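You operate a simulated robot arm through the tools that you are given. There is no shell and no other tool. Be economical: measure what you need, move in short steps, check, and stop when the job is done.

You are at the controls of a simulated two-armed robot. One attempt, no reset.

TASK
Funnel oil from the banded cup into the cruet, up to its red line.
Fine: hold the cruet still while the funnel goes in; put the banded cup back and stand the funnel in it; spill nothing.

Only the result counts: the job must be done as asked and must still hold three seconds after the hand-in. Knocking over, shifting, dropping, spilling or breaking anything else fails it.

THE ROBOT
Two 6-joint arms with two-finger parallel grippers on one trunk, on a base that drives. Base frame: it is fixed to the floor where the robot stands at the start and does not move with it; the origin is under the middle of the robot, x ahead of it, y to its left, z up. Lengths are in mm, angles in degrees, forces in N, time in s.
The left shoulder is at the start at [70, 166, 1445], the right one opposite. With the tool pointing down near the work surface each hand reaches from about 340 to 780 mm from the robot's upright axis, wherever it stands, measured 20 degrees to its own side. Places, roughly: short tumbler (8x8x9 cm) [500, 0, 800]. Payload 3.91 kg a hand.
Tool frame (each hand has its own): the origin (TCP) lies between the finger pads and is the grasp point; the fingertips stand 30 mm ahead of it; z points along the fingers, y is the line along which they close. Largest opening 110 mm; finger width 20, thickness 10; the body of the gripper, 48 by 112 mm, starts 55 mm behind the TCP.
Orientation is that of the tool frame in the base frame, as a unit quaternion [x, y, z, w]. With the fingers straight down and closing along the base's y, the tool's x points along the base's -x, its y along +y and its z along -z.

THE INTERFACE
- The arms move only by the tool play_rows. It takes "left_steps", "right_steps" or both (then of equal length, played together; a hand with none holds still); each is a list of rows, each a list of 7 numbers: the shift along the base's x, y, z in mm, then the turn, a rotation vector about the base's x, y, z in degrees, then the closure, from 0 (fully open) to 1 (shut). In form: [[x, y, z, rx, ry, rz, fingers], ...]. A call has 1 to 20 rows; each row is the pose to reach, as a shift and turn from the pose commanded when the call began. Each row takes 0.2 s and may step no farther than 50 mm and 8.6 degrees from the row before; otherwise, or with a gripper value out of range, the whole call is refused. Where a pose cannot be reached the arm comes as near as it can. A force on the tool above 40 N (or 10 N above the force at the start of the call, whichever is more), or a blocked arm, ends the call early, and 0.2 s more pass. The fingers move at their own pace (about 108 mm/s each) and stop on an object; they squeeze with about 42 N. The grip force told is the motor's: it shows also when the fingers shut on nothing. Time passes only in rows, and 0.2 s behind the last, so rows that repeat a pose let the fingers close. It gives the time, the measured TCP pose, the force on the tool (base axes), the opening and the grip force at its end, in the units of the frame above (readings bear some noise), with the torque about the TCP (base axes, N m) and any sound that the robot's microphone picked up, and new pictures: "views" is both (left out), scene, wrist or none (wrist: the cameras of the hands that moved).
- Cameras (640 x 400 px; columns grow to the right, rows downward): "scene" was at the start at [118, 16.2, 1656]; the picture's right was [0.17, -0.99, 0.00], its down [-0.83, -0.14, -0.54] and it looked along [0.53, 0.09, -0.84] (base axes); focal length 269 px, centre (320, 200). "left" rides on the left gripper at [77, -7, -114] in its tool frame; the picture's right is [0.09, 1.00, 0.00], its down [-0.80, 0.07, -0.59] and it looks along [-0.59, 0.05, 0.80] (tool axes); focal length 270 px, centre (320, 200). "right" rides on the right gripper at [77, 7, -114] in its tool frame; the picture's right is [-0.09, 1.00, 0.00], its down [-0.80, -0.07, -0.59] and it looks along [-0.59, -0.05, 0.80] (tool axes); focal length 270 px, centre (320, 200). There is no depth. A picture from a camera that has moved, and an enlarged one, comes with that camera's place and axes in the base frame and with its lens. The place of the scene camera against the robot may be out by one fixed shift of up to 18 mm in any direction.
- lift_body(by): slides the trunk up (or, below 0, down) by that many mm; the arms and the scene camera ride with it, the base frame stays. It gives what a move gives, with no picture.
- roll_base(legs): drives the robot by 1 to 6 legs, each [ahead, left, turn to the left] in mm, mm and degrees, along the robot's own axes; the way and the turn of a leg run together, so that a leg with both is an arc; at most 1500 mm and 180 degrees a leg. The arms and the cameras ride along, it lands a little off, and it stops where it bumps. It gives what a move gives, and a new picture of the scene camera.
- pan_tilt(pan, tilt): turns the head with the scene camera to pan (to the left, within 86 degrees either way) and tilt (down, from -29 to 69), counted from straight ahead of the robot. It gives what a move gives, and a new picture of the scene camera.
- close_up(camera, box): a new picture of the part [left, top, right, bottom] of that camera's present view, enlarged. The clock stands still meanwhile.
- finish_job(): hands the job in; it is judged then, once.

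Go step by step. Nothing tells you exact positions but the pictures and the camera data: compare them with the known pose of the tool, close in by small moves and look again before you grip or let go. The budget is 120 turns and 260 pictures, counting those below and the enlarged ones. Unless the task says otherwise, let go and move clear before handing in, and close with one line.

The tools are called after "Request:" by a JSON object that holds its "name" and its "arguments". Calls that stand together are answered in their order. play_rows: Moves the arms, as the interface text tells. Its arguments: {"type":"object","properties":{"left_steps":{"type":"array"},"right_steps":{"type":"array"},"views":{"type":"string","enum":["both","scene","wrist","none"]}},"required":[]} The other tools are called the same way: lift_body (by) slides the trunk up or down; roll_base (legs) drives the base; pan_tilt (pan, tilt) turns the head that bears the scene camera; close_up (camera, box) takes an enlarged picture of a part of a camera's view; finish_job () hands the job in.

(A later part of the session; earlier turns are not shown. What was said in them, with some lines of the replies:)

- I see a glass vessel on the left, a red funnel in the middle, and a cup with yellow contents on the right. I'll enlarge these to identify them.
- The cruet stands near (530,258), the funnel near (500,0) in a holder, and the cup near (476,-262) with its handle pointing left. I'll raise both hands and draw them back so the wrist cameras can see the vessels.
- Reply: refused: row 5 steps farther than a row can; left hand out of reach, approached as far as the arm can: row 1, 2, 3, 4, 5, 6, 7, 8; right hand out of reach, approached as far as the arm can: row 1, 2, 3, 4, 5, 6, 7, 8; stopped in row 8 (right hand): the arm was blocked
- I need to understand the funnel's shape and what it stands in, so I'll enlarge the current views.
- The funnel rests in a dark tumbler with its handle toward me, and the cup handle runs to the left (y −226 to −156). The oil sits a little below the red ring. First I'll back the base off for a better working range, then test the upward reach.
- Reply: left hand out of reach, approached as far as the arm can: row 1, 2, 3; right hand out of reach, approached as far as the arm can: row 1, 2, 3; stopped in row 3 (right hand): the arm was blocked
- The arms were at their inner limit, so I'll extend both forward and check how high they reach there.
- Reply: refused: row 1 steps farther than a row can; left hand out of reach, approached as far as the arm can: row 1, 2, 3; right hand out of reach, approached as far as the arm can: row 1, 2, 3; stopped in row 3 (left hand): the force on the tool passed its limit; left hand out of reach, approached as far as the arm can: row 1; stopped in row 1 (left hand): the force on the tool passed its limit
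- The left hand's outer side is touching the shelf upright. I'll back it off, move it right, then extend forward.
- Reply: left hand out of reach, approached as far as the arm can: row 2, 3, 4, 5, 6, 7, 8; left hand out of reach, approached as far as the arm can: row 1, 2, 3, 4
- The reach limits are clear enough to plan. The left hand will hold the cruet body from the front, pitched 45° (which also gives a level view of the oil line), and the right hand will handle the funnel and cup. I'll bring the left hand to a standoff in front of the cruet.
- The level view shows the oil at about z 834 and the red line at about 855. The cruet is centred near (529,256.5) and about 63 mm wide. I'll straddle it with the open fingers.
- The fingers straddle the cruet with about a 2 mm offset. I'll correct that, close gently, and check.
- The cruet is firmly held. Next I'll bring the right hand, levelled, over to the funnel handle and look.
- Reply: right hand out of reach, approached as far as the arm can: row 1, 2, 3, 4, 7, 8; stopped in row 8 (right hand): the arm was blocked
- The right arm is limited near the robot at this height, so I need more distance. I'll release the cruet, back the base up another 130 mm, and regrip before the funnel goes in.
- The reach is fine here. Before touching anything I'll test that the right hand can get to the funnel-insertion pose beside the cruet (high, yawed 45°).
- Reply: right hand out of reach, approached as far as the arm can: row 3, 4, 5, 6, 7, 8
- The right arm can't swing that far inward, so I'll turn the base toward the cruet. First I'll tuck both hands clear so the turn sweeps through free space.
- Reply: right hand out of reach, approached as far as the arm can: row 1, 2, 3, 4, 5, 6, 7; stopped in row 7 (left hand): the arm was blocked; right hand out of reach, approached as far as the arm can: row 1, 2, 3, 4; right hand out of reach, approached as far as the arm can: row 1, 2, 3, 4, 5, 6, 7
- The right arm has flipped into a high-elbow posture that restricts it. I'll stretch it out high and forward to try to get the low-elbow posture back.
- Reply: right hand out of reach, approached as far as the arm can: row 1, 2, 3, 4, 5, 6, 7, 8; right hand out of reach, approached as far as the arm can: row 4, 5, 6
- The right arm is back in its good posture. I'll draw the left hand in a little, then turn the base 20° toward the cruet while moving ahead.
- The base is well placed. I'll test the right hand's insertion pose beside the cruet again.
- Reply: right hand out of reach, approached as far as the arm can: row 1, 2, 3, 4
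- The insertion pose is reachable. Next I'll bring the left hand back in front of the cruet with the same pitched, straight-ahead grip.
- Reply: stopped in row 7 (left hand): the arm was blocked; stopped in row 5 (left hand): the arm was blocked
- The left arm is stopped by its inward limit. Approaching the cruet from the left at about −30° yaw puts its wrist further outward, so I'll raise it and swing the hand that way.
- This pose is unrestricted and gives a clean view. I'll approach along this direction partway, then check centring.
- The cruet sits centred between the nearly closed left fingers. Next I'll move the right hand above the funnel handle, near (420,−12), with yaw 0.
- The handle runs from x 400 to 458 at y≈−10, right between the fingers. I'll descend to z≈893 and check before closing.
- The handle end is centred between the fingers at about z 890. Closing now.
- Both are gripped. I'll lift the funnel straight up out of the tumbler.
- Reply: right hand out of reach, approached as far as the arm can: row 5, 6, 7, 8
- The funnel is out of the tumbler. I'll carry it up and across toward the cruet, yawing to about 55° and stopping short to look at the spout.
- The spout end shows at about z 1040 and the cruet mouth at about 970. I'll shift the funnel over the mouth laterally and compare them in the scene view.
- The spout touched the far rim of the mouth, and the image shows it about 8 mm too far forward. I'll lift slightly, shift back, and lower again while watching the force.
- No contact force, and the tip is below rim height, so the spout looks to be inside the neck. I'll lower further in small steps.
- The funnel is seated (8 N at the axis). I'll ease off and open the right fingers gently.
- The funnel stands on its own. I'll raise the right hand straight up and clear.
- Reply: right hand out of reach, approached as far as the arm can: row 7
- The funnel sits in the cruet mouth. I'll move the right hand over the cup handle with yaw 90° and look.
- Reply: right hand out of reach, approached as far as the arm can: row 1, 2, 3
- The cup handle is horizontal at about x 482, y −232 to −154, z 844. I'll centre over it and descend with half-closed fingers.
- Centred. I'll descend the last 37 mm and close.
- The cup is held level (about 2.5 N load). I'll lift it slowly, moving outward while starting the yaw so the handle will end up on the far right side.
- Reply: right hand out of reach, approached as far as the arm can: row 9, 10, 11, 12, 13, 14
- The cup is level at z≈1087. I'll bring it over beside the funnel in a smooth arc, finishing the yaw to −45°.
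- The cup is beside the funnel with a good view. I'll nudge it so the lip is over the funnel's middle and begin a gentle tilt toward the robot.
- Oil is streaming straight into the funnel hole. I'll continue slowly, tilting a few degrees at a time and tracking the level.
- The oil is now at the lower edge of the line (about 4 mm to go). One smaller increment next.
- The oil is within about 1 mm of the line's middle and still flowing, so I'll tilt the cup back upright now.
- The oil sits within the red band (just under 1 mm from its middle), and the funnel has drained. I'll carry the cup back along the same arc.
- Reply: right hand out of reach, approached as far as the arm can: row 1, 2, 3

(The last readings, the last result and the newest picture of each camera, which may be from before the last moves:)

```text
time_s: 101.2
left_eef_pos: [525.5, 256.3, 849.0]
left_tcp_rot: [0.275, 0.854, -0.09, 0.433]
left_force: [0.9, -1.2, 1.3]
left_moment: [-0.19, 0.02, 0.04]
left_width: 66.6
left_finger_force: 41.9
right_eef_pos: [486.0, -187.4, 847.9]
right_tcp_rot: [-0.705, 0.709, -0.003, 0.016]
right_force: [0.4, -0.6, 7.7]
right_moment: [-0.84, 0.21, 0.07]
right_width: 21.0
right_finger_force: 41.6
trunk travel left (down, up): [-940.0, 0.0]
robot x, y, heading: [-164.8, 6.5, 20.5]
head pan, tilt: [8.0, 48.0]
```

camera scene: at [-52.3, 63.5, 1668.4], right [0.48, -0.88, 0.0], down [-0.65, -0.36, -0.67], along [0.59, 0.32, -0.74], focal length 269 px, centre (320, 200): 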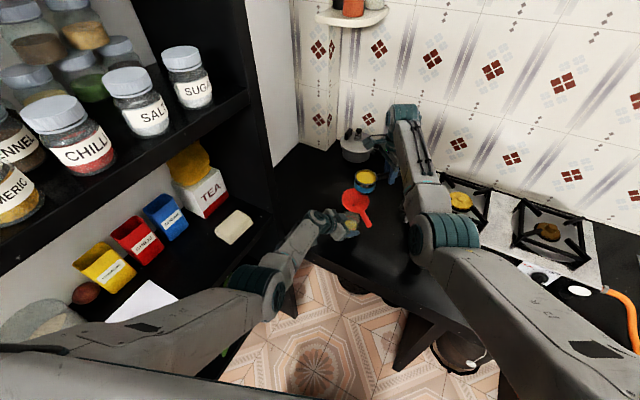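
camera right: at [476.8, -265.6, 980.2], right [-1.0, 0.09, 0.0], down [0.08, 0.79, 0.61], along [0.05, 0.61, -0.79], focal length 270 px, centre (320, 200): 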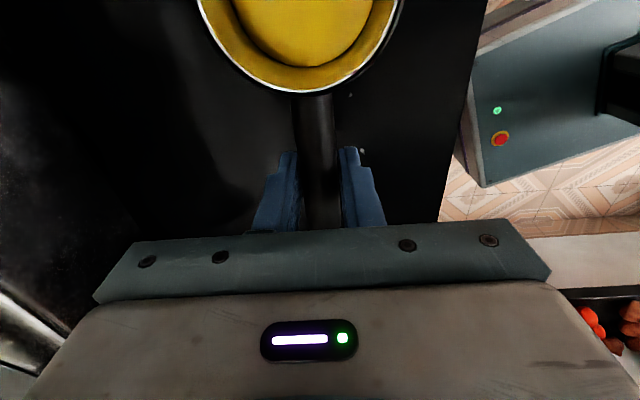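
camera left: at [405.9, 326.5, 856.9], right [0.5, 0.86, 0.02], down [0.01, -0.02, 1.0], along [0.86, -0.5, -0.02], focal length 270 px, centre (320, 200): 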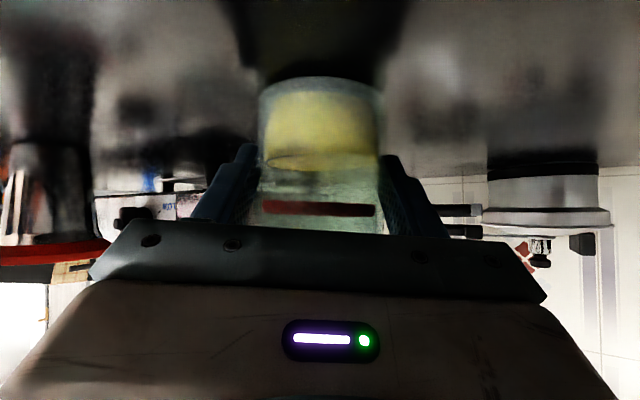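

The cup is back on the counter at its original spot. I'll open the fingers and rise straight up.

Request:
{"name": "play_rows", "arguments": {"right_steps": [[0, 0, 0.7, 0, 0, 0, 1], [0, 0, 0.7, 0, 0, 0, 0.78], [0, 0, 0.7, 0, 0, 0, 0.7], [0, 0, 0.7, 0, 0, 0, 0.55], [0, 0, 0.7, 0, 0, 0, 0.5], [0, 0, 20, 0, 0, 0, 0.5], [0, 0, 50, 0, 0, 0, 0.4], [0, 0, 90, 0, 0, 0, 0.2], [0, 0, 120, 0, 0, 0, 0], [0, 0, 120, 0, 0, 0, 0]], "views": "wrist"}}

Request:
{"name": "close_up", "arguments": {"camera": "scene", "box": [310, 150, 430, 250]}}

```text
time_s: 103.3
left_eef_pos: [525.5, 257.5, 849.4]
left_tcp_rot: [0.275, 0.854, -0.089, 0.433]
left_force: [-2.4, -0.6, 3.1]
left_moment: [-0.13, 0.2, -0.06]
left_width: 66.8
left_finger_force: 42.0
right_eef_pos: [485.2, -187.6, 967.2]
right_tcp_rot: [-0.706, 0.708, -0.002, 0.015]
right_force: [0.2, 0.4, 0.0]
right_moment: [0.02, -0.01, -0.01]
right_width: 110.2
right_finger_force: 0.0
trunk travel left (down, up): [-940.0, 0.0]
robot x, y, heading: [-166.3, 2.0, 20.7]
head pan, tilt: [8.0, 48.0]
camera right: at [475.6, -265.6, 1080.8], right [-1.0, 0.09, -0.02], down [0.06, 0.79, 0.61], along [0.07, 0.61, -0.79], focal length 270 px, centre (320, 200)
```

right: 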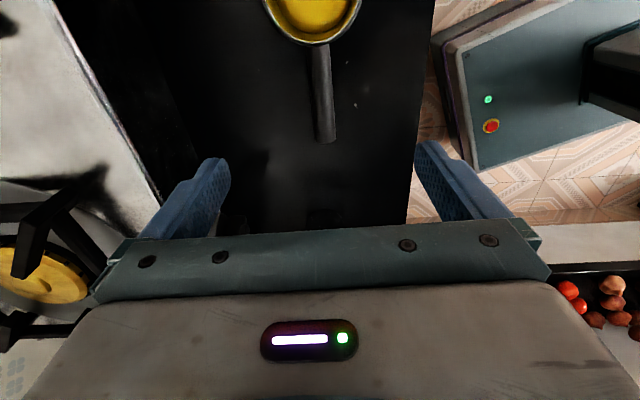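

```text
4.00 times, centred on (370, 200) of scene
camera zoom: at [-52.3, 64.1, 1668.4], right [0.48, -0.88, 0.0], down [-0.65, -0.36, -0.67], along [0.59, 0.32, -0.74], focal length 1076 px, centre (120, 200)
```

zoom: 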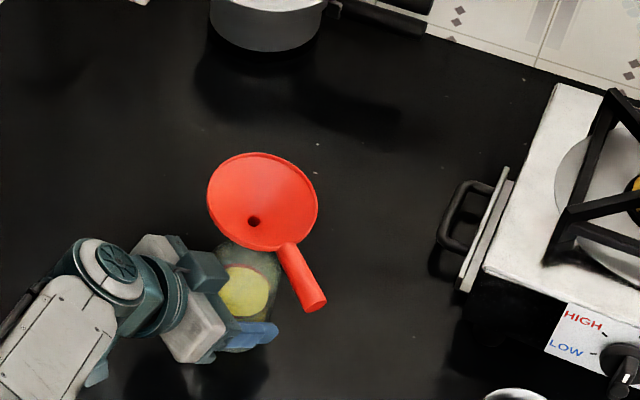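

The cup is back and everything is upright. I'll return the right hand above the funnel handle (direction about 50°) and look.

Request:
{"name": "play_rows", "arguments": {"right_steps": [[5, 30, 20, 0, 0, -4, 0], [10, 65, 45, 0, 0, -8, 0], [14, 100, 65, 0, 0, -12, 0], [16, 140, 85, 0, 0, -16, 0], [16, 180, 98, 0, 0, -21, 0], [14, 220, 106, 0, 0, -26, 0.2], [10, 260, 110, 0, 0, -31, 0.3], [4, 300, 110, 0, 0, -36, 0.4], [-3, 338, 110, 0, 0, -39, 0.4], [-6, 366, 108, 0, 0, -39, 0.4], [-6, 366, 108, 0, 0, -39, 0.4]], "views": "wrist"}}

Request:
{"name": "close_up", "arguments": {"camera": "left", "box": [240, 60, 400, 230]}}

```text
time_s: 105.8
left_eef_pos: [526.0, 257.3, 848.6]
left_tcp_rot: [0.276, 0.854, -0.09, 0.432]
left_force: [-0.6, -1.6, 3.8]
left_moment: [-0.2, 0.09, 0.01]
left_width: 66.3
left_finger_force: 41.7
right_eef_pos: [477.6, 178.8, 1075.3]
right_tcp_rot: [-0.428, 0.904, -0.006, 0.014]
right_force: [0.4, -0.9, 0.0]
right_moment: [0.03, -0.01, -0.02]
right_width: 66.2
right_finger_force: 0.0
right hand out of reach, approached as far as the arm can: row 4, 5, 6, 7
trunk travel left (down, up): [-940.0, 0.0]
robot x, y, heading: [-167.8, 4.0, 20.6]
head pan, tilt: [8.0, 48.0]
camera right: at [422.5, 123.3, 1188.4], right [-0.71, 0.7, -0.02], down [0.54, 0.57, 0.61], along [0.44, 0.43, -0.79], focal length 270 px, centre (320, 200)
```

right: 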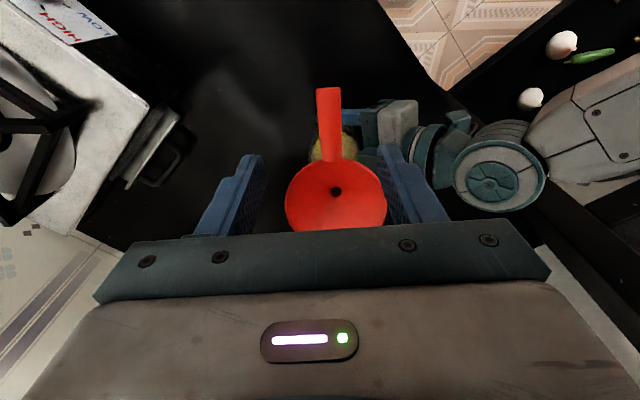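

```text
2.35 times, centred on (320, 145) of left
camera zoom: at [405.8, 326.8, 857.0], right [0.5, 0.86, 0.02], down [0.01, -0.02, 1.0], along [0.86, -0.5, -0.02], focal length 636 px, centre (320, 329)
```

zoom: 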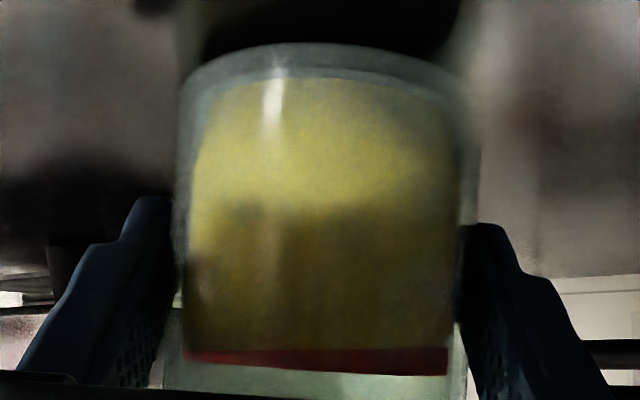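

The oil now reads at the middle of the red line. I'll align with the funnel handle (shift about 6 mm, yaw +3°) and descend around it.

Request:
{"name": "play_rows", "arguments": {"right_steps": [[-3, 2, -15, 0, 0, 1.5, 0.45], [-4.9, 3.5, -35, 0, 0, 3, 0.5], [-4.9, 3.5, -55, 0, 0, 3, 0.55], [-4.9, 3.5, -72, 0, 0, 3, 0.6], [-4.9, 3.5, -84, 0, 0, 3, 0.6], [-4.9, 3.5, -84, 0, 0, 3, 0.6]], "views": "wrist"}}

Request:
{"name": "close_up", "arguments": {"camera": "scene", "box": [325, 180, 405, 240]}}

```text
time_s: 107.2
left_eef_pos: [526.3, 256.8, 848.2]
left_tcp_rot: [0.274, 0.854, -0.088, 0.433]
left_force: [0.7, -1.1, 3.4]
left_moment: [-0.25, 0.08, 0.0]
left_width: 66.4
left_finger_force: 41.5
right_eef_pos: [473.9, 183.9, 991.7]
right_tcp_rot: [-0.451, 0.892, -0.006, 0.013]
right_force: [0.5, 0.6, -0.2]
right_moment: [0.0, -0.01, 0.02]
right_width: 43.9
right_finger_force: 0.1
trunk travel left (down, up): [-940.0, 0.0]
robot x, y, heading: [-168.1, 7.2, 20.5]
head pan, tilt: [8.0, 48.0]
camera right: at [420.8, 125.0, 1103.5], right [-0.75, 0.66, -0.02], down [0.51, 0.6, 0.61], along [0.42, 0.45, -0.79], focal length 270 px, centre (320, 200)
```

right: 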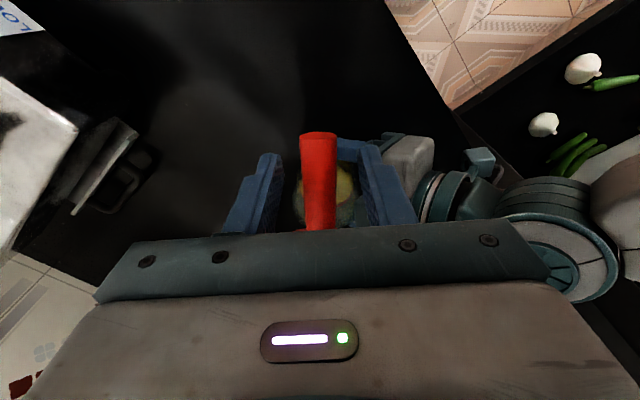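

```text
6.67 times, centred on (365, 210) of scene
camera zoom: at [-52.0, 64.0, 1668.4], right [0.48, -0.88, 0.0], down [-0.65, -0.36, -0.67], along [0.59, 0.32, -0.74], focal length 1794 px, centre (20, 133)
```

zoom: 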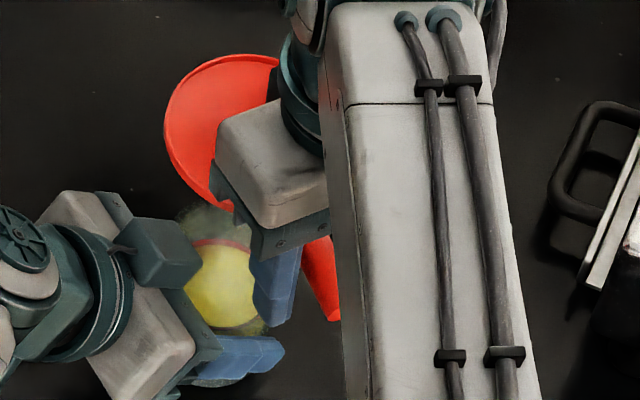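

Request:
{"name": "play_rows", "arguments": {"right_steps": [[0, 0, -3, 0, 0, 0, 0.7], [0, 0, -3, 0, 0, 0, 0.8], [0, 0, -3, 0, 0, 0, 1], [0, 0, -3, 0, 0, 0, 1], [0, 0, -3, 0, 0, 0, 1]], "views": "wrist"}}

```text
time_s: 108.3
left_eef_pos: [525.6, 256.5, 848.5]
left_tcp_rot: [0.275, 0.854, -0.089, 0.433]
left_force: [-1.8, 3.0, 3.1]
left_moment: [-0.87, -0.97, 0.03]
left_width: 66.5
left_finger_force: 42.3
right_eef_pos: [473.1, 181.2, 987.9]
right_tcp_rot: [-0.451, 0.892, -0.005, 0.013]
right_force: [7.1, -4.7, 6.4]
right_moment: [0.34, -0.37, -0.69]
right_width: 20.0
right_finger_force: 41.8
trunk travel left (down, up): [-940.0, 0.0]
robot x, y, heading: [-168.9, 4.3, 21.0]
head pan, tilt: [8.0, 48.0]
camera right: at [421.1, 124.1, 1100.7], right [-0.75, 0.66, -0.02], down [0.51, 0.6, 0.61], along [0.42, 0.45, -0.79], focal length 270 px, centre (320, 200)
```

right: 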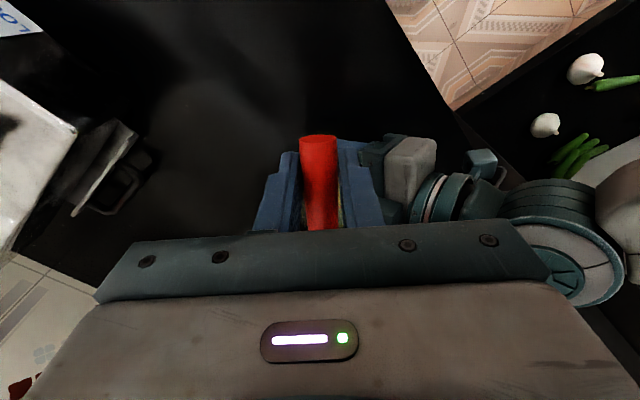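

Gripped, with a slight side load against the neck. I'll relieve it with a small shift and draw the funnel straight up.

Request:
{"name": "play_rows", "arguments": {"right_steps": [[1, -0.7, 2, 0, 0, 0, 1], [2, -1.3, 4, 0, 0, 0, 1], [2, -1.3, 8, 0, 0, 0, 1], [2, -1.3, 14, 0, 0, 0, 1], [2, -1.3, 20, 0, 0, 0, 1], [2, -1.3, 20, 0, 0, 0, 1]], "views": "none"}}

Request:
{"name": "close_up", "arguments": {"camera": "scene", "box": [325, 180, 385, 230]}}

```text
time_s: 109.8
left_eef_pos: [525.1, 256.7, 847.0]
left_tcp_rot: [0.275, 0.854, -0.09, 0.433]
left_force: [-1.1, 1.2, 4.1]
left_moment: [-0.4, 0.17, -0.03]
left_width: 66.5
left_finger_force: 42.1
right_eef_pos: [475.9, 179.7, 1007.8]
right_tcp_rot: [-0.452, 0.892, -0.006, 0.013]
right_force: [0.1, -2.2, -0.6]
right_moment: [-0.11, 0.05, -0.09]
right_width: 19.4
right_finger_force: 41.8
trunk travel left (down, up): [-940.0, 0.0]
robot x, y, heading: [-165.5, 4.3, 20.6]
head pan, tilt: [8.0, 48.0]
```

```text
8.00 times, centred on (355, 205) of scene
camera zoom: at [-52.2, 64.2, 1668.4], right [0.48, -0.88, 0.0], down [-0.65, -0.36, -0.67], along [0.59, 0.32, -0.74], focal length 2153 px, centre (40, 160)
```

zoom: 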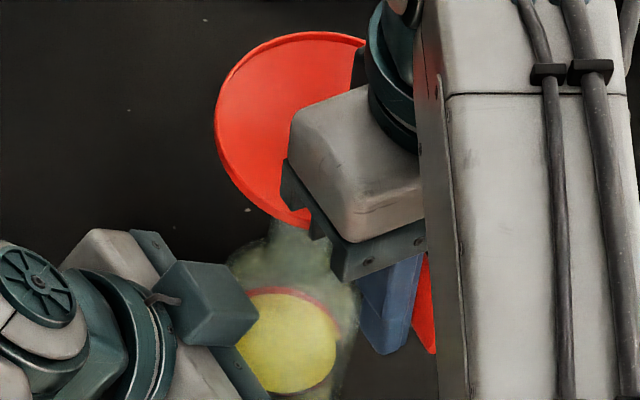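

Request:
{"name": "play_rows", "arguments": {"right_steps": [[0, -0.5, 10, 0, 0, 0, 1], [0, -0.5, 20, 0, 0, 0, 1], [0, -0.5, 30, 0, 0, 0, 1], [0, -0.5, 30, 0, 0, 0, 1], [0, -0.5, 30, 0, 0, 0, 1], [0, -0.5, 45, 0, 0, 0, 1], [0, -0.5, 60, 0, 0, 0, 1], [0, -0.5, 68, 0, 0, 0, 1], [0, -0.5, 68, 0, 0, 0, 1]], "views": "none"}}

Request:
{"name": "close_up", "arguments": {"camera": "scene", "box": [320, 160, 400, 230]}}

Request:
{"name": "close_up", "arguments": {"camera": "left", "box": [240, 60, 400, 230]}}

```text
time_s: 111.8
left_eef_pos: [525.8, 258.5, 847.7]
left_tcp_rot: [0.276, 0.854, -0.09, 0.433]
left_force: [-1.1, -0.3, 3.7]
left_moment: [-0.18, 0.13, 0.0]
left_width: 66.3
left_finger_force: 41.6
right_eef_pos: [477.2, 179.0, 1075.9]
right_tcp_rot: [-0.45, 0.893, -0.008, 0.014]
right_force: [-1.0, 1.1, -0.2]
right_moment: [-0.04, 0.01, 0.01]
right_width: 19.9
right_finger_force: 41.9
trunk travel left (down, up): [-940.0, 0.0]
robot x, y, heading: [-169.0, 4.1, 20.7]
head pan, tilt: [8.0, 48.0]
```

```text
5.71 times, centred on (360, 195) of scene
camera zoom: at [-52.1, 64.2, 1668.4], right [0.48, -0.88, 0.0], down [-0.65, -0.36, -0.67], along [0.59, 0.32, -0.74], focal length 1538 px, centre (91, 229)
```

zoom: 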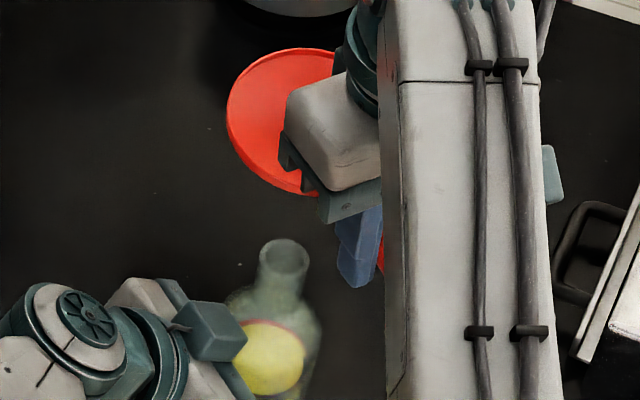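

```text
2.35 times, centred on (320, 145) of left
camera zoom: at [405.7, 326.9, 856.9], right [0.5, 0.86, 0.02], down [0.01, -0.02, 1.0], along [0.86, -0.5, -0.02], focal length 636 px, centre (320, 329)
```

zoom: 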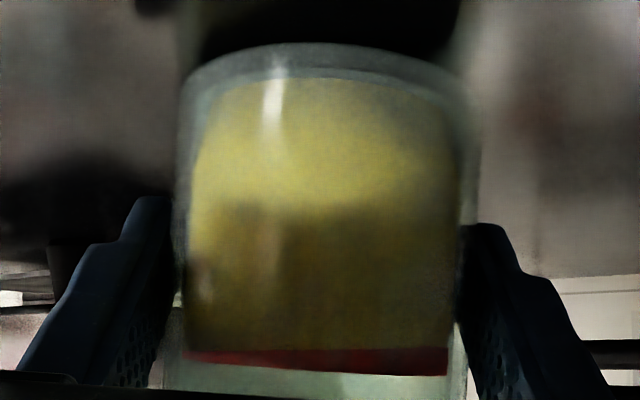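

The funnel is clear of the cruet and the level matches the line. I'll release the cruet gently with the left hand and withdraw.

Request:
{"name": "play_rows", "arguments": {"left_steps": [[0, 0, 0, 0, 0, 0, 0.4], [0, 0, 0, 0, 0, 0, 0.36], [0, 0, 0, 0, 0, 0, 0.3], [0, 0, 0, 0, 0, 0, 0.15], [0, 0, 0, 0, 0, 0, 0], [-15, 8.5, 2, 0, 0, 0, 0], [-35, 20, 5, 0, 0, 0, 0], [-60, 34, 10, 0, 0, 0, 0], [-85, 48, 15, 0, 0, 0, 0], [-85, 48, 15, 0, 0, 0, 0]], "views": "wrist"}}

Request:
{"name": "close_up", "arguments": {"camera": "left", "box": [240, 90, 400, 240]}}

```text
time_s: 114.0
left_eef_pos: [442.1, 304.7, 861.8]
left_tcp_rot: [0.274, 0.854, -0.089, 0.433]
left_force: [0.3, 0.4, 0.2]
left_moment: [0.0, -0.04, 0.03]
left_width: 110.1
left_finger_force: 0.1
right_eef_pos: [476.9, 178.9, 1075.0]
right_tcp_rot: [-0.451, 0.892, -0.007, 0.014]
right_force: [-0.3, -0.2, -0.4]
right_moment: [-0.02, 0.0, 0.0]
right_width: 19.6
right_finger_force: 42.1
trunk travel left (down, up): [-940.0, 0.0]
robot x, y, heading: [-165.1, 4.5, 20.6]
head pan, tilt: [8.0, 48.0]
camera left: at [321.3, 374.9, 870.3], right [0.5, 0.86, 0.01], down [0.01, -0.02, 1.0], along [0.86, -0.5, -0.02], focal length 270 px, centre (320, 200)
```

left: 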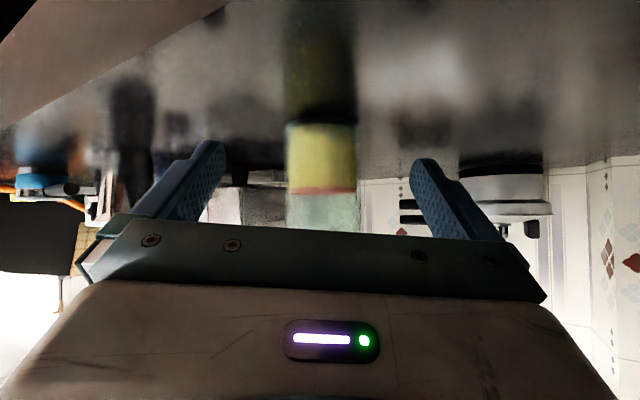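

```text
2.67 times, centred on (320, 165) of left
camera zoom: at [321.3, 374.9, 870.3], right [0.5, 0.86, 0.01], down [0.01, -0.02, 1.0], along [0.86, -0.5, -0.02], focal length 721 px, centre (320, 293)
```

zoom: 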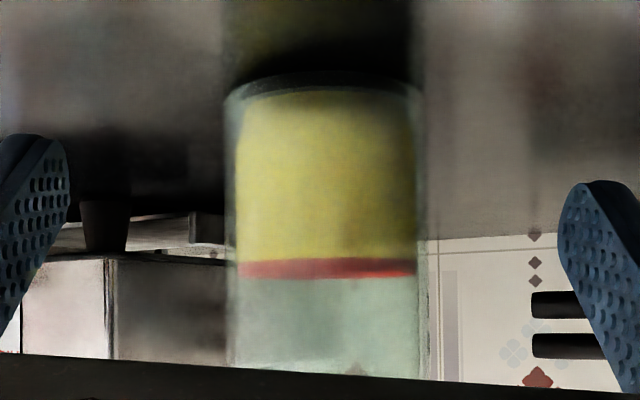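

The cruet stands upright with the oil at the red line. I'll carry the funnel to the cup.

Request:
{"name": "play_rows", "arguments": {"right_steps": [[5, -30, 0, 0, 0, -5, 1], [12, -65, 0, 0, 0, -11, 1], [18, -100, -2, 0, 0, -18, 1], [22, -135, -5, 0, 0, -25, 1], [22, -170, -8, 0, 0, -32, 1], [20, -205, -12, 0, 0, -39, 1], [15, -240, -20, 0, 0, -46, 1], [8, -272, -32, 0, 0, -53, 1], [-3, -302, -48, 0, 0, -60, 1], [-17, -330, -65, 0, 0, -67, 1], [-32, -355, -82, 0, 0, -73, 1], [-47, -378, -98, 0, 0, -79, 1], [-60, -395, -108, 0, 0, -83.5, 1], [-65, -404, -112, 0, 0, -83.5, 1], [-65, -404, -112, 0, 0, -83.5, 1]], "views": "both"}}

Request:
{"name": "close_up", "arguments": {"camera": "scene", "box": [430, 230, 550, 330]}}

```text
time_s: 117.2
left_eef_pos: [440.7, 304.5, 861.2]
left_tcp_rot: [0.276, 0.854, -0.09, 0.432]
left_force: [-0.6, -0.7, 0.3]
left_moment: [0.0, -0.02, -0.02]
left_width: 109.8
left_finger_force: 0.1
right_eef_pos: [409.5, -222.8, 963.8]
right_tcp_rot: [0.257, 0.966, -0.013, 0.007]
right_force: [-1.2, -0.2, -0.4]
right_moment: [0.01, 0.02, 0.01]
right_width: 20.0
right_finger_force: 42.3
right hand out of reach, approached as far as the arm can: row 4, 5, 6, 7, 8, 9
trunk travel left (down, up): [-940.0, 0.0]
robot x, y, heading: [-163.9, 2.3, 20.8]
head pan, tilt: [8.0, 48.0]
camera scene: at [-51.0, 64.4, 1668.3], right [0.48, -0.88, 0.0], down [-0.65, -0.36, -0.67], along [0.59, 0.32, -0.74], focal length 269 px, centre (320, 200)
camera right: at [347.0, -174.8, 1076.7], right [0.57, 0.82, -0.02], down [0.66, -0.44, 0.61], along [0.49, -0.36, -0.79], focal length 270 px, centre (320, 200)
```

scene: 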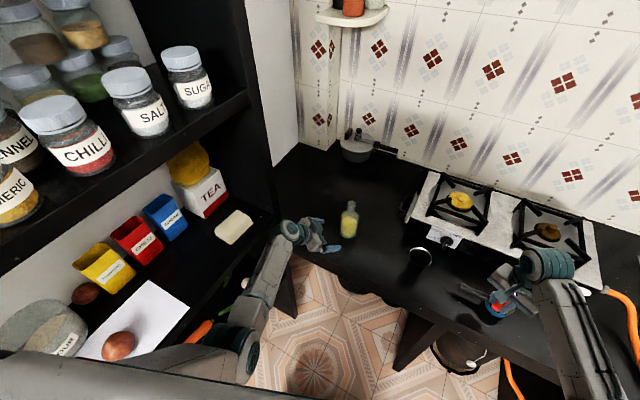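
right: 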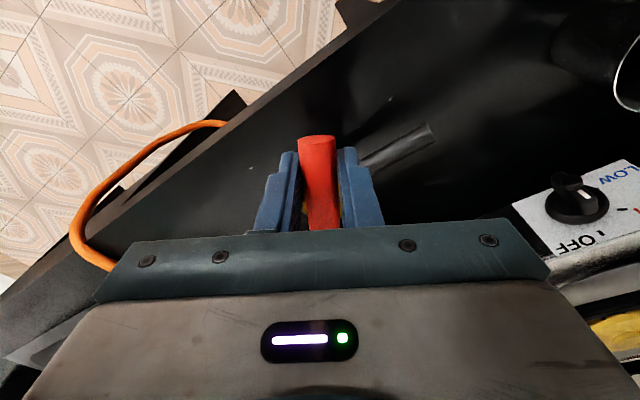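

```text
4.00 times, centred on (490, 280) of scene
camera zoom: at [-51.0, 64.4, 1668.3], right [0.48, -0.88, 0.0], down [-0.65, -0.36, -0.67], along [0.59, 0.32, -0.74], focal length 1076 px, centre (-360, -120)
```

zoom: 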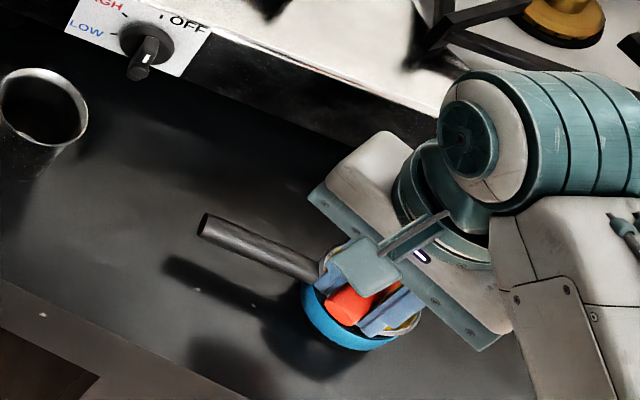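

By dead reckoning the spout is centred over the cup's wide mouth (within about 4 mm, with ±15 mm to spare). I'll lower it, watching the force.

Request:
{"name": "play_rows", "arguments": {"right_steps": [[2, -1, -15, 0, 0, 0, 1], [3, -1, -32, 0, 0, 0, 1], [3, -1, -48, 0, 0, 0, 1], [3, -1, -60, 0, 0, 0, 1], [3, -1, -68, 0, 0, 0, 1], [3, -1, -74, 0, 0, 0, 1], [3, -1, -74, 0, 0, 0, 1]], "views": "none"}}

Request:
{"name": "close_up", "arguments": {"camera": "scene", "box": [430, 230, 550, 330]}}

Request:
{"name": "close_up", "arguments": {"camera": "left", "box": [0, 100, 160, 240]}}

```text
time_s: 118.8
left_eef_pos: [440.9, 304.3, 861.7]
left_tcp_rot: [0.275, 0.854, -0.09, 0.432]
left_force: [-0.1, -0.4, -0.8]
left_moment: [0.02, 0.04, 0.03]
left_width: 109.9
left_finger_force: 0.0
right_eef_pos: [414.2, -224.9, 889.1]
right_tcp_rot: [0.257, 0.966, -0.014, 0.006]
right_force: [-0.6, 0.1, -0.5]
right_moment: [0.0, 0.01, 0.01]
right_width: 19.8
right_finger_force: 42.0
trunk travel left (down, up): [-940.0, 0.0]
robot x, y, heading: [-169.0, 4.6, 21.0]
head pan, tilt: [8.0, 48.0]
```

```text
4.00 times, centred on (490, 280) of scene
camera zoom: at [-51.3, 64.2, 1668.3], right [0.48, -0.88, 0.0], down [-0.65, -0.36, -0.67], along [0.59, 0.32, -0.74], focal length 1076 px, centre (-360, -120)
```

zoom: 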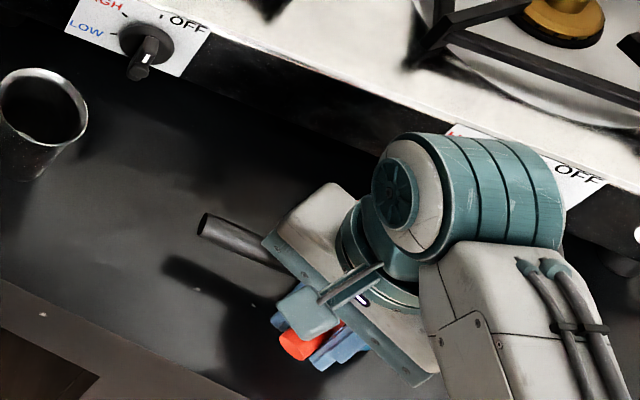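

```text
2.86 times, centred on (80, 170) of left
camera zoom: at [321.2, 374.7, 870.5], right [0.5, 0.86, 0.02], down [0.01, -0.02, 1.0], along [0.86, -0.5, -0.02], focal length 772 px, centre (1006, 286)
```

zoom: 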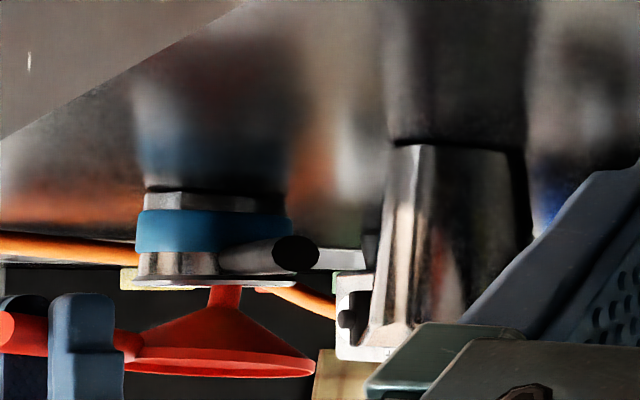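

The left camera gives a side view showing the spout entering the cup, centred. I'll lower until it seats.

Request:
{"name": "play_rows", "arguments": {"right_steps": [[0, 0, -5, 0, 0, 0, 1], [0, 0, -10, 0, 0, 0, 1], [0, 0, -15, 0, 0, 0, 1], [0, 0, -18, 0, 0, 0, 1], [0, 0, -18, 0, 0, 0, 1]], "views": "none"}}

Request:
{"name": "close_up", "arguments": {"camera": "left", "box": [0, 100, 160, 240]}}

```text
time_s: 120.0
left_eef_pos: [439.9, 304.1, 861.4]
left_tcp_rot: [0.275, 0.854, -0.09, 0.433]
left_force: [0.0, -0.5, 0.1]
left_moment: [-0.05, -0.01, -0.01]
left_width: 110.2
left_finger_force: 0.2
right_eef_pos: [414.6, -224.2, 872.8]
right_tcp_rot: [0.257, 0.966, -0.013, 0.007]
right_force: [-0.7, 0.0, -0.7]
right_moment: [0.04, 0.04, 0.02]
right_width: 19.6
right_finger_force: 41.5
trunk travel left (down, up): [-940.0, 0.0]
robot x, y, heading: [-167.6, 2.6, 21.0]
head pan, tilt: [8.0, 48.0]
```

```text
2.86 times, centred on (80, 170) of left
camera zoom: at [321.2, 374.7, 870.5], right [0.5, 0.86, 0.02], down [0.01, -0.02, 1.0], along [0.86, -0.5, -0.02], focal length 772 px, centre (1006, 286)
```

zoom: 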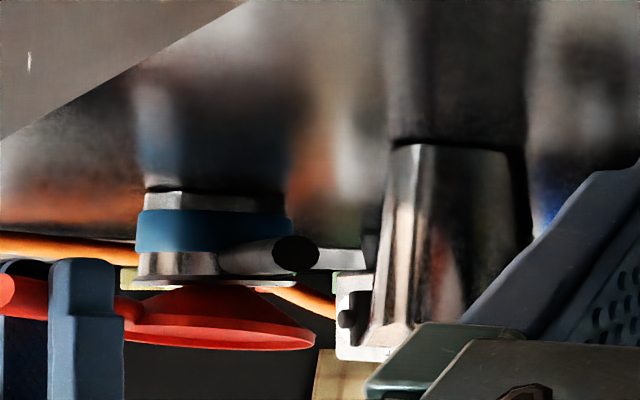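

Request:
{"name": "play_rows", "arguments": {"right_steps": [[0, 0, -3, 0, 0, 0, 1], [0, 0, -6, 0, 0, 0, 1], [0, 0, -8, 0, 0, 0, 1], [0, 0, -8, 0, 0, 0, 1]], "views": "none"}}

Request:
{"name": "close_up", "arguments": {"camera": "left", "box": [0, 100, 160, 240]}}

```text
time_s: 121.0
left_eef_pos: [440.9, 305.5, 862.1]
left_tcp_rot: [0.276, 0.854, -0.09, 0.432]
left_force: [0.2, -0.2, -0.2]
left_moment: [0.03, -0.02, 0.01]
left_width: 110.3
left_finger_force: 0.2
right_eef_pos: [414.7, -224.9, 862.9]
right_tcp_rot: [0.257, 0.966, -0.014, 0.007]
right_force: [0.1, -0.8, 1.2]
right_moment: [-0.01, -0.06, 0.0]
right_width: 19.5
right_finger_force: 41.9
trunk travel left (down, up): [-940.0, 0.0]
robot x, y, heading: [-167.7, 4.5, 20.6]
head pan, tilt: [8.0, 48.0]
```

```text
2.86 times, centred on (80, 170) of left
camera zoom: at [321.1, 374.8, 870.5], right [0.5, 0.86, 0.02], down [0.01, -0.02, 1.0], along [0.86, -0.5, -0.02], focal length 772 px, centre (1006, 286)
```

zoom: 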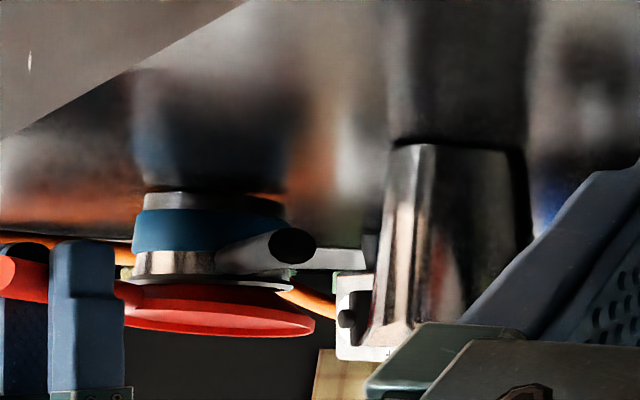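

The cup tipped very slightly under the funnel's handle side. I'll raise back a few mm so the cup sits flat.

Request:
{"name": "play_rows", "arguments": {"right_steps": [[0, 0, 2, 0, 0, 0, 1], [0, 0, 4, 0, 0, 0, 1], [0, 0, 4, 0, 0, 0, 1]], "views": "none"}}

Request:
{"name": "close_up", "arguments": {"camera": "left", "box": [0, 110, 120, 200]}}

```text
time_s: 121.8
left_eef_pos: [440.9, 305.6, 862.9]
left_tcp_rot: [0.275, 0.854, -0.089, 0.433]
left_force: [-0.1, 0.3, -0.4]
left_moment: [0.0, 0.04, 0.0]
left_width: 110.4
left_finger_force: 0.0
right_eef_pos: [413.2, -225.2, 866.2]
right_tcp_rot: [0.257, 0.966, -0.013, 0.006]
right_force: [0.0, 0.3, -1.0]
right_moment: [0.01, -0.01, 0.02]
right_width: 19.5
right_finger_force: 42.0
trunk travel left (down, up): [-940.0, 0.0]
robot x, y, heading: [-166.1, 7.2, 20.7]
head pan, tilt: [8.0, 48.0]
```

```text
4.44 times, centred on (60, 155) of left
camera zoom: at [321.2, 374.7, 870.4], right [0.5, 0.86, 0.01], down [0.01, -0.02, 1.0], along [0.86, -0.5, -0.02], focal length 1201 px, centre (1476, 400)
```

zoom: 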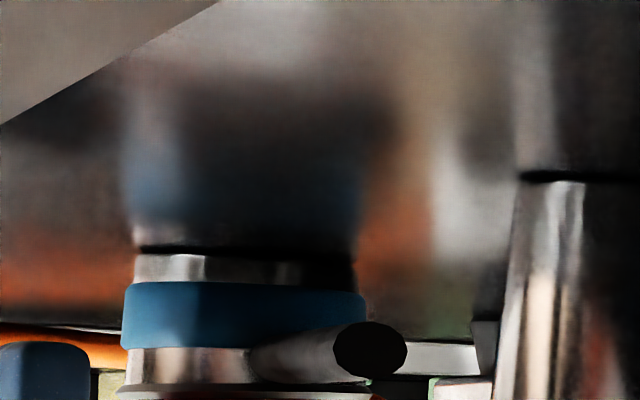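

Request:
{"name": "close_up", "arguments": {"camera": "left", "box": [0, 165, 120, 240]}}

Request:
{"name": "close_up", "arguments": {"camera": "right", "box": [200, 80, 480, 250]}}

```text
5.33 times, centred on (60, 202) of left
camera zoom: at [321.2, 374.7, 870.4], right [0.5, 0.86, 0.01], down [0.01, -0.02, 1.0], along [0.86, -0.5, -0.02], focal length 1442 px, centre (1707, 187)
```

zoom: 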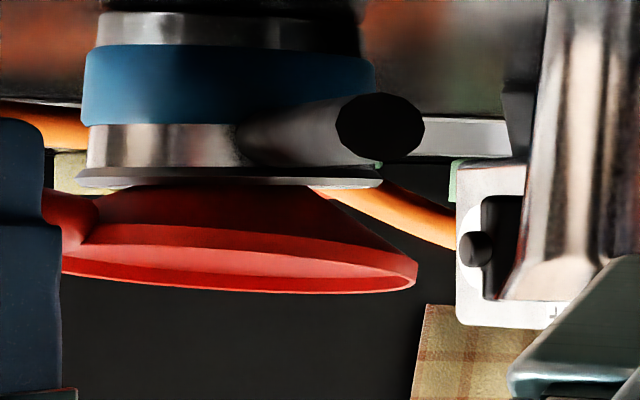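

```text
2.29 times, centred on (340, 165) of right
camera zoom: at [351.1, -177.7, 980.7], right [0.57, 0.82, -0.02], down [0.66, -0.44, 0.61], along [0.49, -0.36, -0.79], focal length 618 px, centre (274, 280)
```

zoom: 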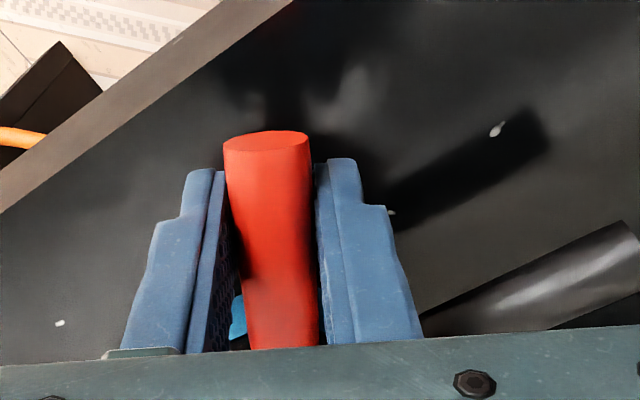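

The funnel is centred with its cone just inside the rim. I'll lower 3 mm and open the fingers slowly so it settles.

Request:
{"name": "play_rows", "arguments": {"right_steps": [[0, 0, -2, 0, 0, 0, 1], [0, 0, -2.5, 0, 0, 0, 0.9], [0, 0, -2.5, 0, 0, 0, 0.8], [0, 0, -2.5, 0, 0, 0, 0.76], [0, 0, -2.5, 0, 0, 0, 0.72], [0, 0, -2.5, 0, 0, 0, 0.72]], "views": "wrist"}}

Request:
{"name": "close_up", "arguments": {"camera": "left", "box": [0, 120, 140, 240]}}

```text
time_s: 123.2
left_eef_pos: [441.4, 304.7, 863.0]
left_tcp_rot: [0.276, 0.854, -0.091, 0.433]
left_force: [-0.1, -0.1, -0.2]
left_moment: [-0.02, 0.04, 0.0]
left_width: 110.1
left_finger_force: 0.1
right_eef_pos: [414.2, -226.5, 865.2]
right_tcp_rot: [0.257, 0.966, -0.013, 0.006]
right_force: [0.0, 0.6, 0.3]
right_moment: [0.0, -0.02, 0.01]
right_width: 30.8
right_finger_force: 0.1
trunk travel left (down, up): [-940.0, 0.0]
robot x, y, heading: [-167.6, 5.1, 20.9]
head pan, tilt: [8.0, 48.0]
camera right: at [351.1, -177.3, 978.3], right [0.57, 0.82, -0.02], down [0.66, -0.44, 0.61], along [0.49, -0.36, -0.79], focal length 270 px, centre (320, 200)
```

right: 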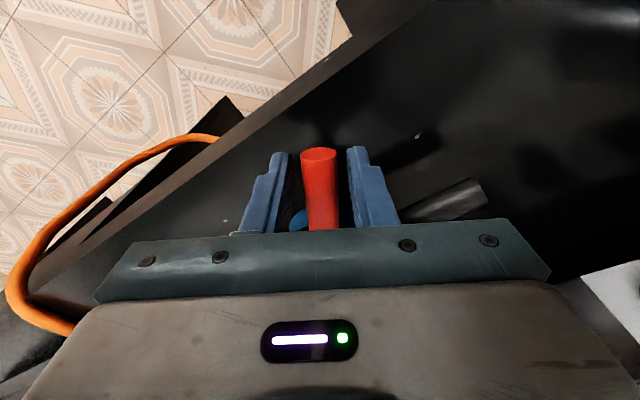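

```text
3.33 times, centred on (70, 180) of left
camera zoom: at [321.2, 374.7, 870.5], right [0.5, 0.86, 0.02], down [0.01, -0.02, 1.0], along [0.86, -0.5, -0.02], focal length 901 px, centre (1153, 267)
```

zoom: 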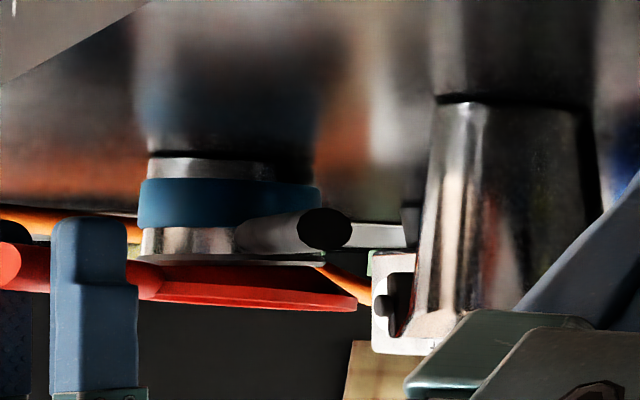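

The funnel has settled in the cup and the cup looks flat. I'll open a bit more and rise straight up.

Request:
{"name": "play_rows", "arguments": {"right_steps": [[0, 0, 0, 0, 0, 0, 0.6], [0, 0, 5, 0, 0, 0, 0.6], [0, 0, 15, 0, 0, 0, 0.6], [0, 0, 35, 0, 0, 0, 0.6], [0, 0, 65, 0, 0, 0, 0.6], [0, 0, 90, 0, 0, 0, 0.5], [0, 0, 90, 0, 0, 0, 0.5]], "views": "wrist"}}

Request:
{"name": "close_up", "arguments": {"camera": "left", "box": [0, 120, 140, 240]}}

```text
time_s: 124.8
left_eef_pos: [440.6, 305.8, 861.7]
left_tcp_rot: [0.275, 0.853, -0.091, 0.433]
left_force: [1.0, 0.2, 0.8]
left_moment: [0.02, 0.02, -0.01]
left_width: 110.1
left_finger_force: 0.0
right_eef_pos: [414.7, -226.4, 954.9]
right_tcp_rot: [0.257, 0.966, -0.013, 0.006]
right_force: [-0.4, -0.2, 0.7]
right_moment: [-0.01, -0.02, -0.01]
right_width: 54.8
right_finger_force: 0.0
trunk travel left (down, up): [-940.0, 0.0]
robot x, y, heading: [-165.8, 4.1, 20.5]
head pan, tilt: [8.0, 48.0]
camera right: at [350.9, -177.9, 1068.8], right [0.57, 0.82, -0.02], down [0.66, -0.44, 0.61], along [0.49, -0.36, -0.79], focal length 270 px, centre (320, 200)
```

right: 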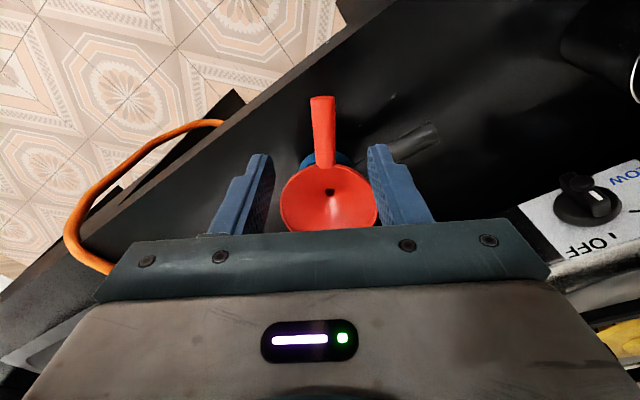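

```text
3.33 times, centred on (70, 180) of left
camera zoom: at [321.2, 374.7, 870.5], right [0.5, 0.86, 0.02], down [0.01, -0.02, 1.0], along [0.86, -0.5, -0.02], focal length 901 px, centre (1153, 267)
```

zoom: 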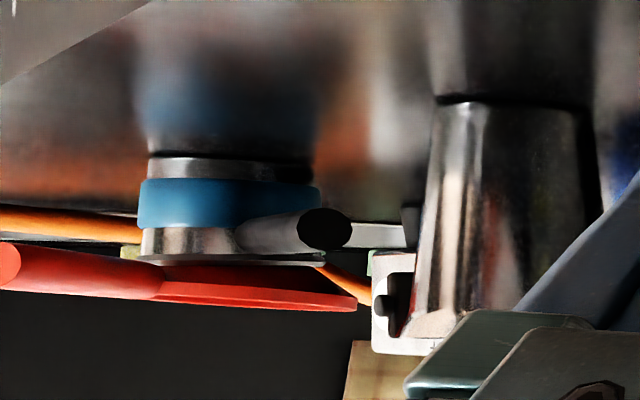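

The funnel stands steadily in the cup. I'll move both hands clear and take a last look.

Request:
{"name": "play_rows", "arguments": {"left_steps": [[-20, 12, 10, 0, 0, 0, 0], [-40, 20, 25, 0, 0, 0, 0], [-50, 25, 40, 0, 0, 0, 0], [-50, 25, 40, 0, 0, 0, 0], [-50, 25, 40, 0, 0, 0, 0]], "right_steps": [[0, -10, 20, 0, 0, 0, 0.5], [-5, -40, 30, 0, 0, 0, 0.5], [-10, -75, 35, 0, 0, 0, 0.5], [-10, -110, 35, 0, 0, 0, 0.5], [-10, -110, 35, 0, 0, 0, 0.5]], "views": "both"}}

Request:
{"name": "close_up", "arguments": {"camera": "scene", "box": [320, 170, 540, 330]}}

```text
time_s: 126.0
left_eef_pos: [391.8, 330.0, 902.5]
left_tcp_rot: [0.275, 0.854, -0.09, 0.433]
left_force: [0.0, 0.9, -0.4]
left_moment: [0.0, -0.01, -0.02]
left_width: 110.0
left_finger_force: 0.1
right_eef_pos: [404.6, -332.7, 991.6]
right_tcp_rot: [0.257, 0.966, -0.013, 0.006]
right_force: [-0.3, -0.3, 1.0]
right_moment: [-0.02, -0.01, -0.02]
right_width: 54.9
right_finger_force: 0.0
trunk travel left (down, up): [-940.0, 0.0]
robot x, y, heading: [-163.1, 5.5, 20.6]
head pan, tilt: [8.0, 48.0]
camera scene: at [-51.4, 65.0, 1668.3], right [0.48, -0.88, 0.0], down [-0.65, -0.36, -0.67], along [0.59, 0.32, -0.74], focal length 269 px, centre (320, 200)
camera right: at [342.4, -284.8, 1104.8], right [0.57, 0.82, -0.02], down [0.66, -0.44, 0.61], along [0.49, -0.36, -0.79], focal length 270 px, centre (320, 200)
camera left: at [271.5, 399.8, 911.5], right [0.5, 0.86, 0.01], down [0.01, -0.02, 1.0], along [0.86, -0.5, -0.02], focal length 270 px, centre (320, 200)
```

scene: 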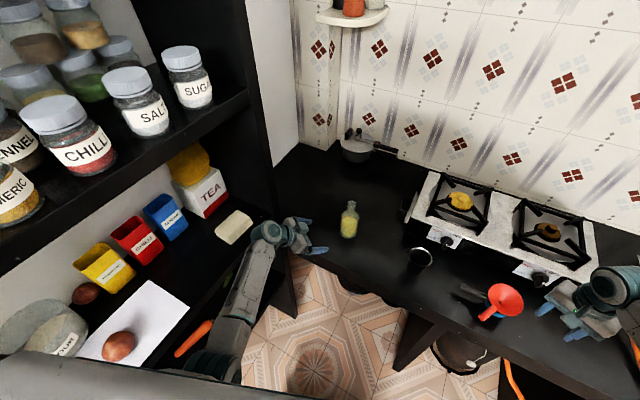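
right: 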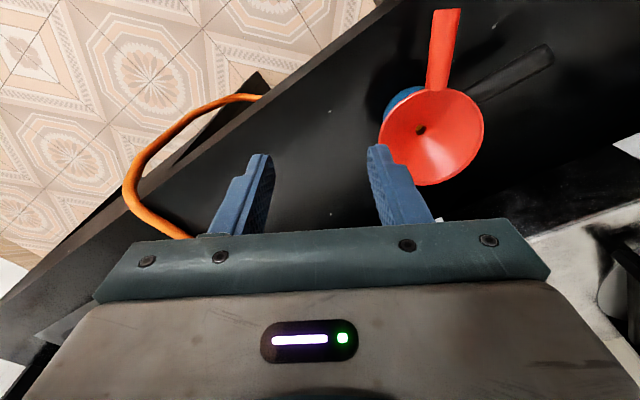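
left: 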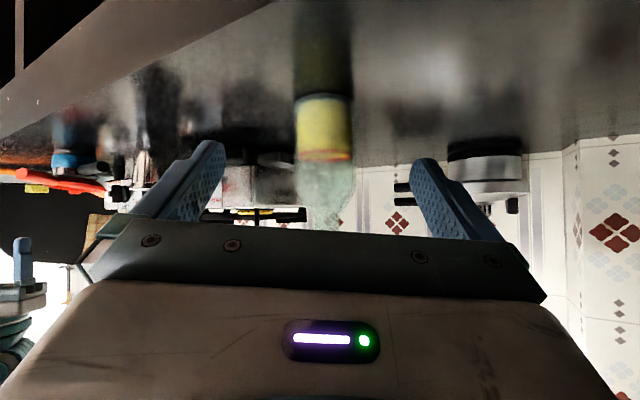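

```text
2.50 times, centred on (430, 250) of scene
camera zoom: at [-51.4, 65.0, 1668.3], right [0.48, -0.88, 0.0], down [-0.65, -0.36, -0.67], along [0.59, 0.32, -0.74], focal length 673 px, centre (45, 75)
```

zoom: 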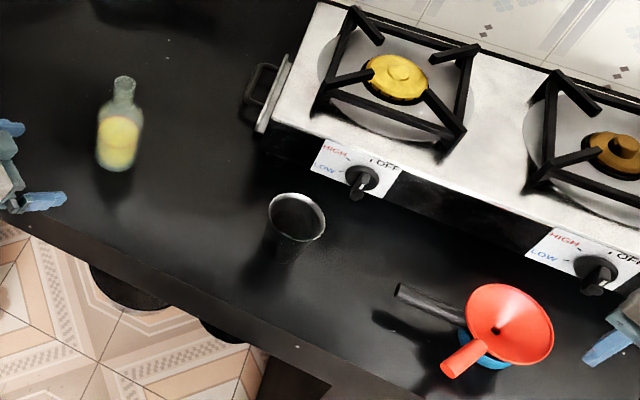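

Everything stands as it should. One last check of the level.

Request:
{"name": "close_up", "arguments": {"camera": "left", "box": [285, 85, 365, 235]}}

```text
2.67 times, centred on (325, 160) of left
camera zoom: at [271.5, 399.8, 911.5], right [0.5, 0.86, 0.01], down [0.01, -0.02, 1.0], along [0.86, -0.5, -0.02], focal length 721 px, centre (307, 307)
```

zoom: 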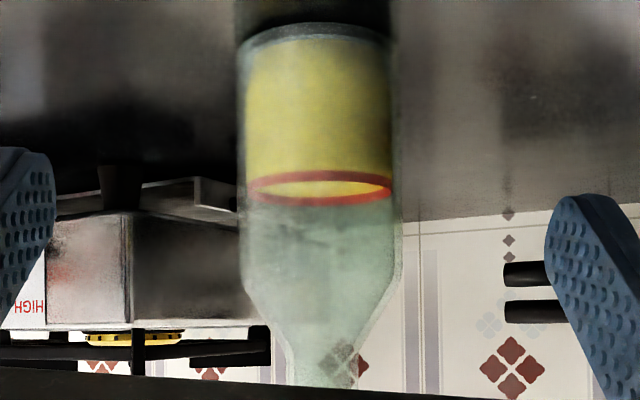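

The oil surface fills the red ring exactly, the cup is back with the funnel standing in it, and both hands are clear.

Request:
{"name": "finish_job", "arguments": {}}

```text
The job is handed in.
```

The job is handed in. The cruet is filled to its red line, and the banded cup is back in its place with the funnel standing in it. I saw no spills in any of the pictures.
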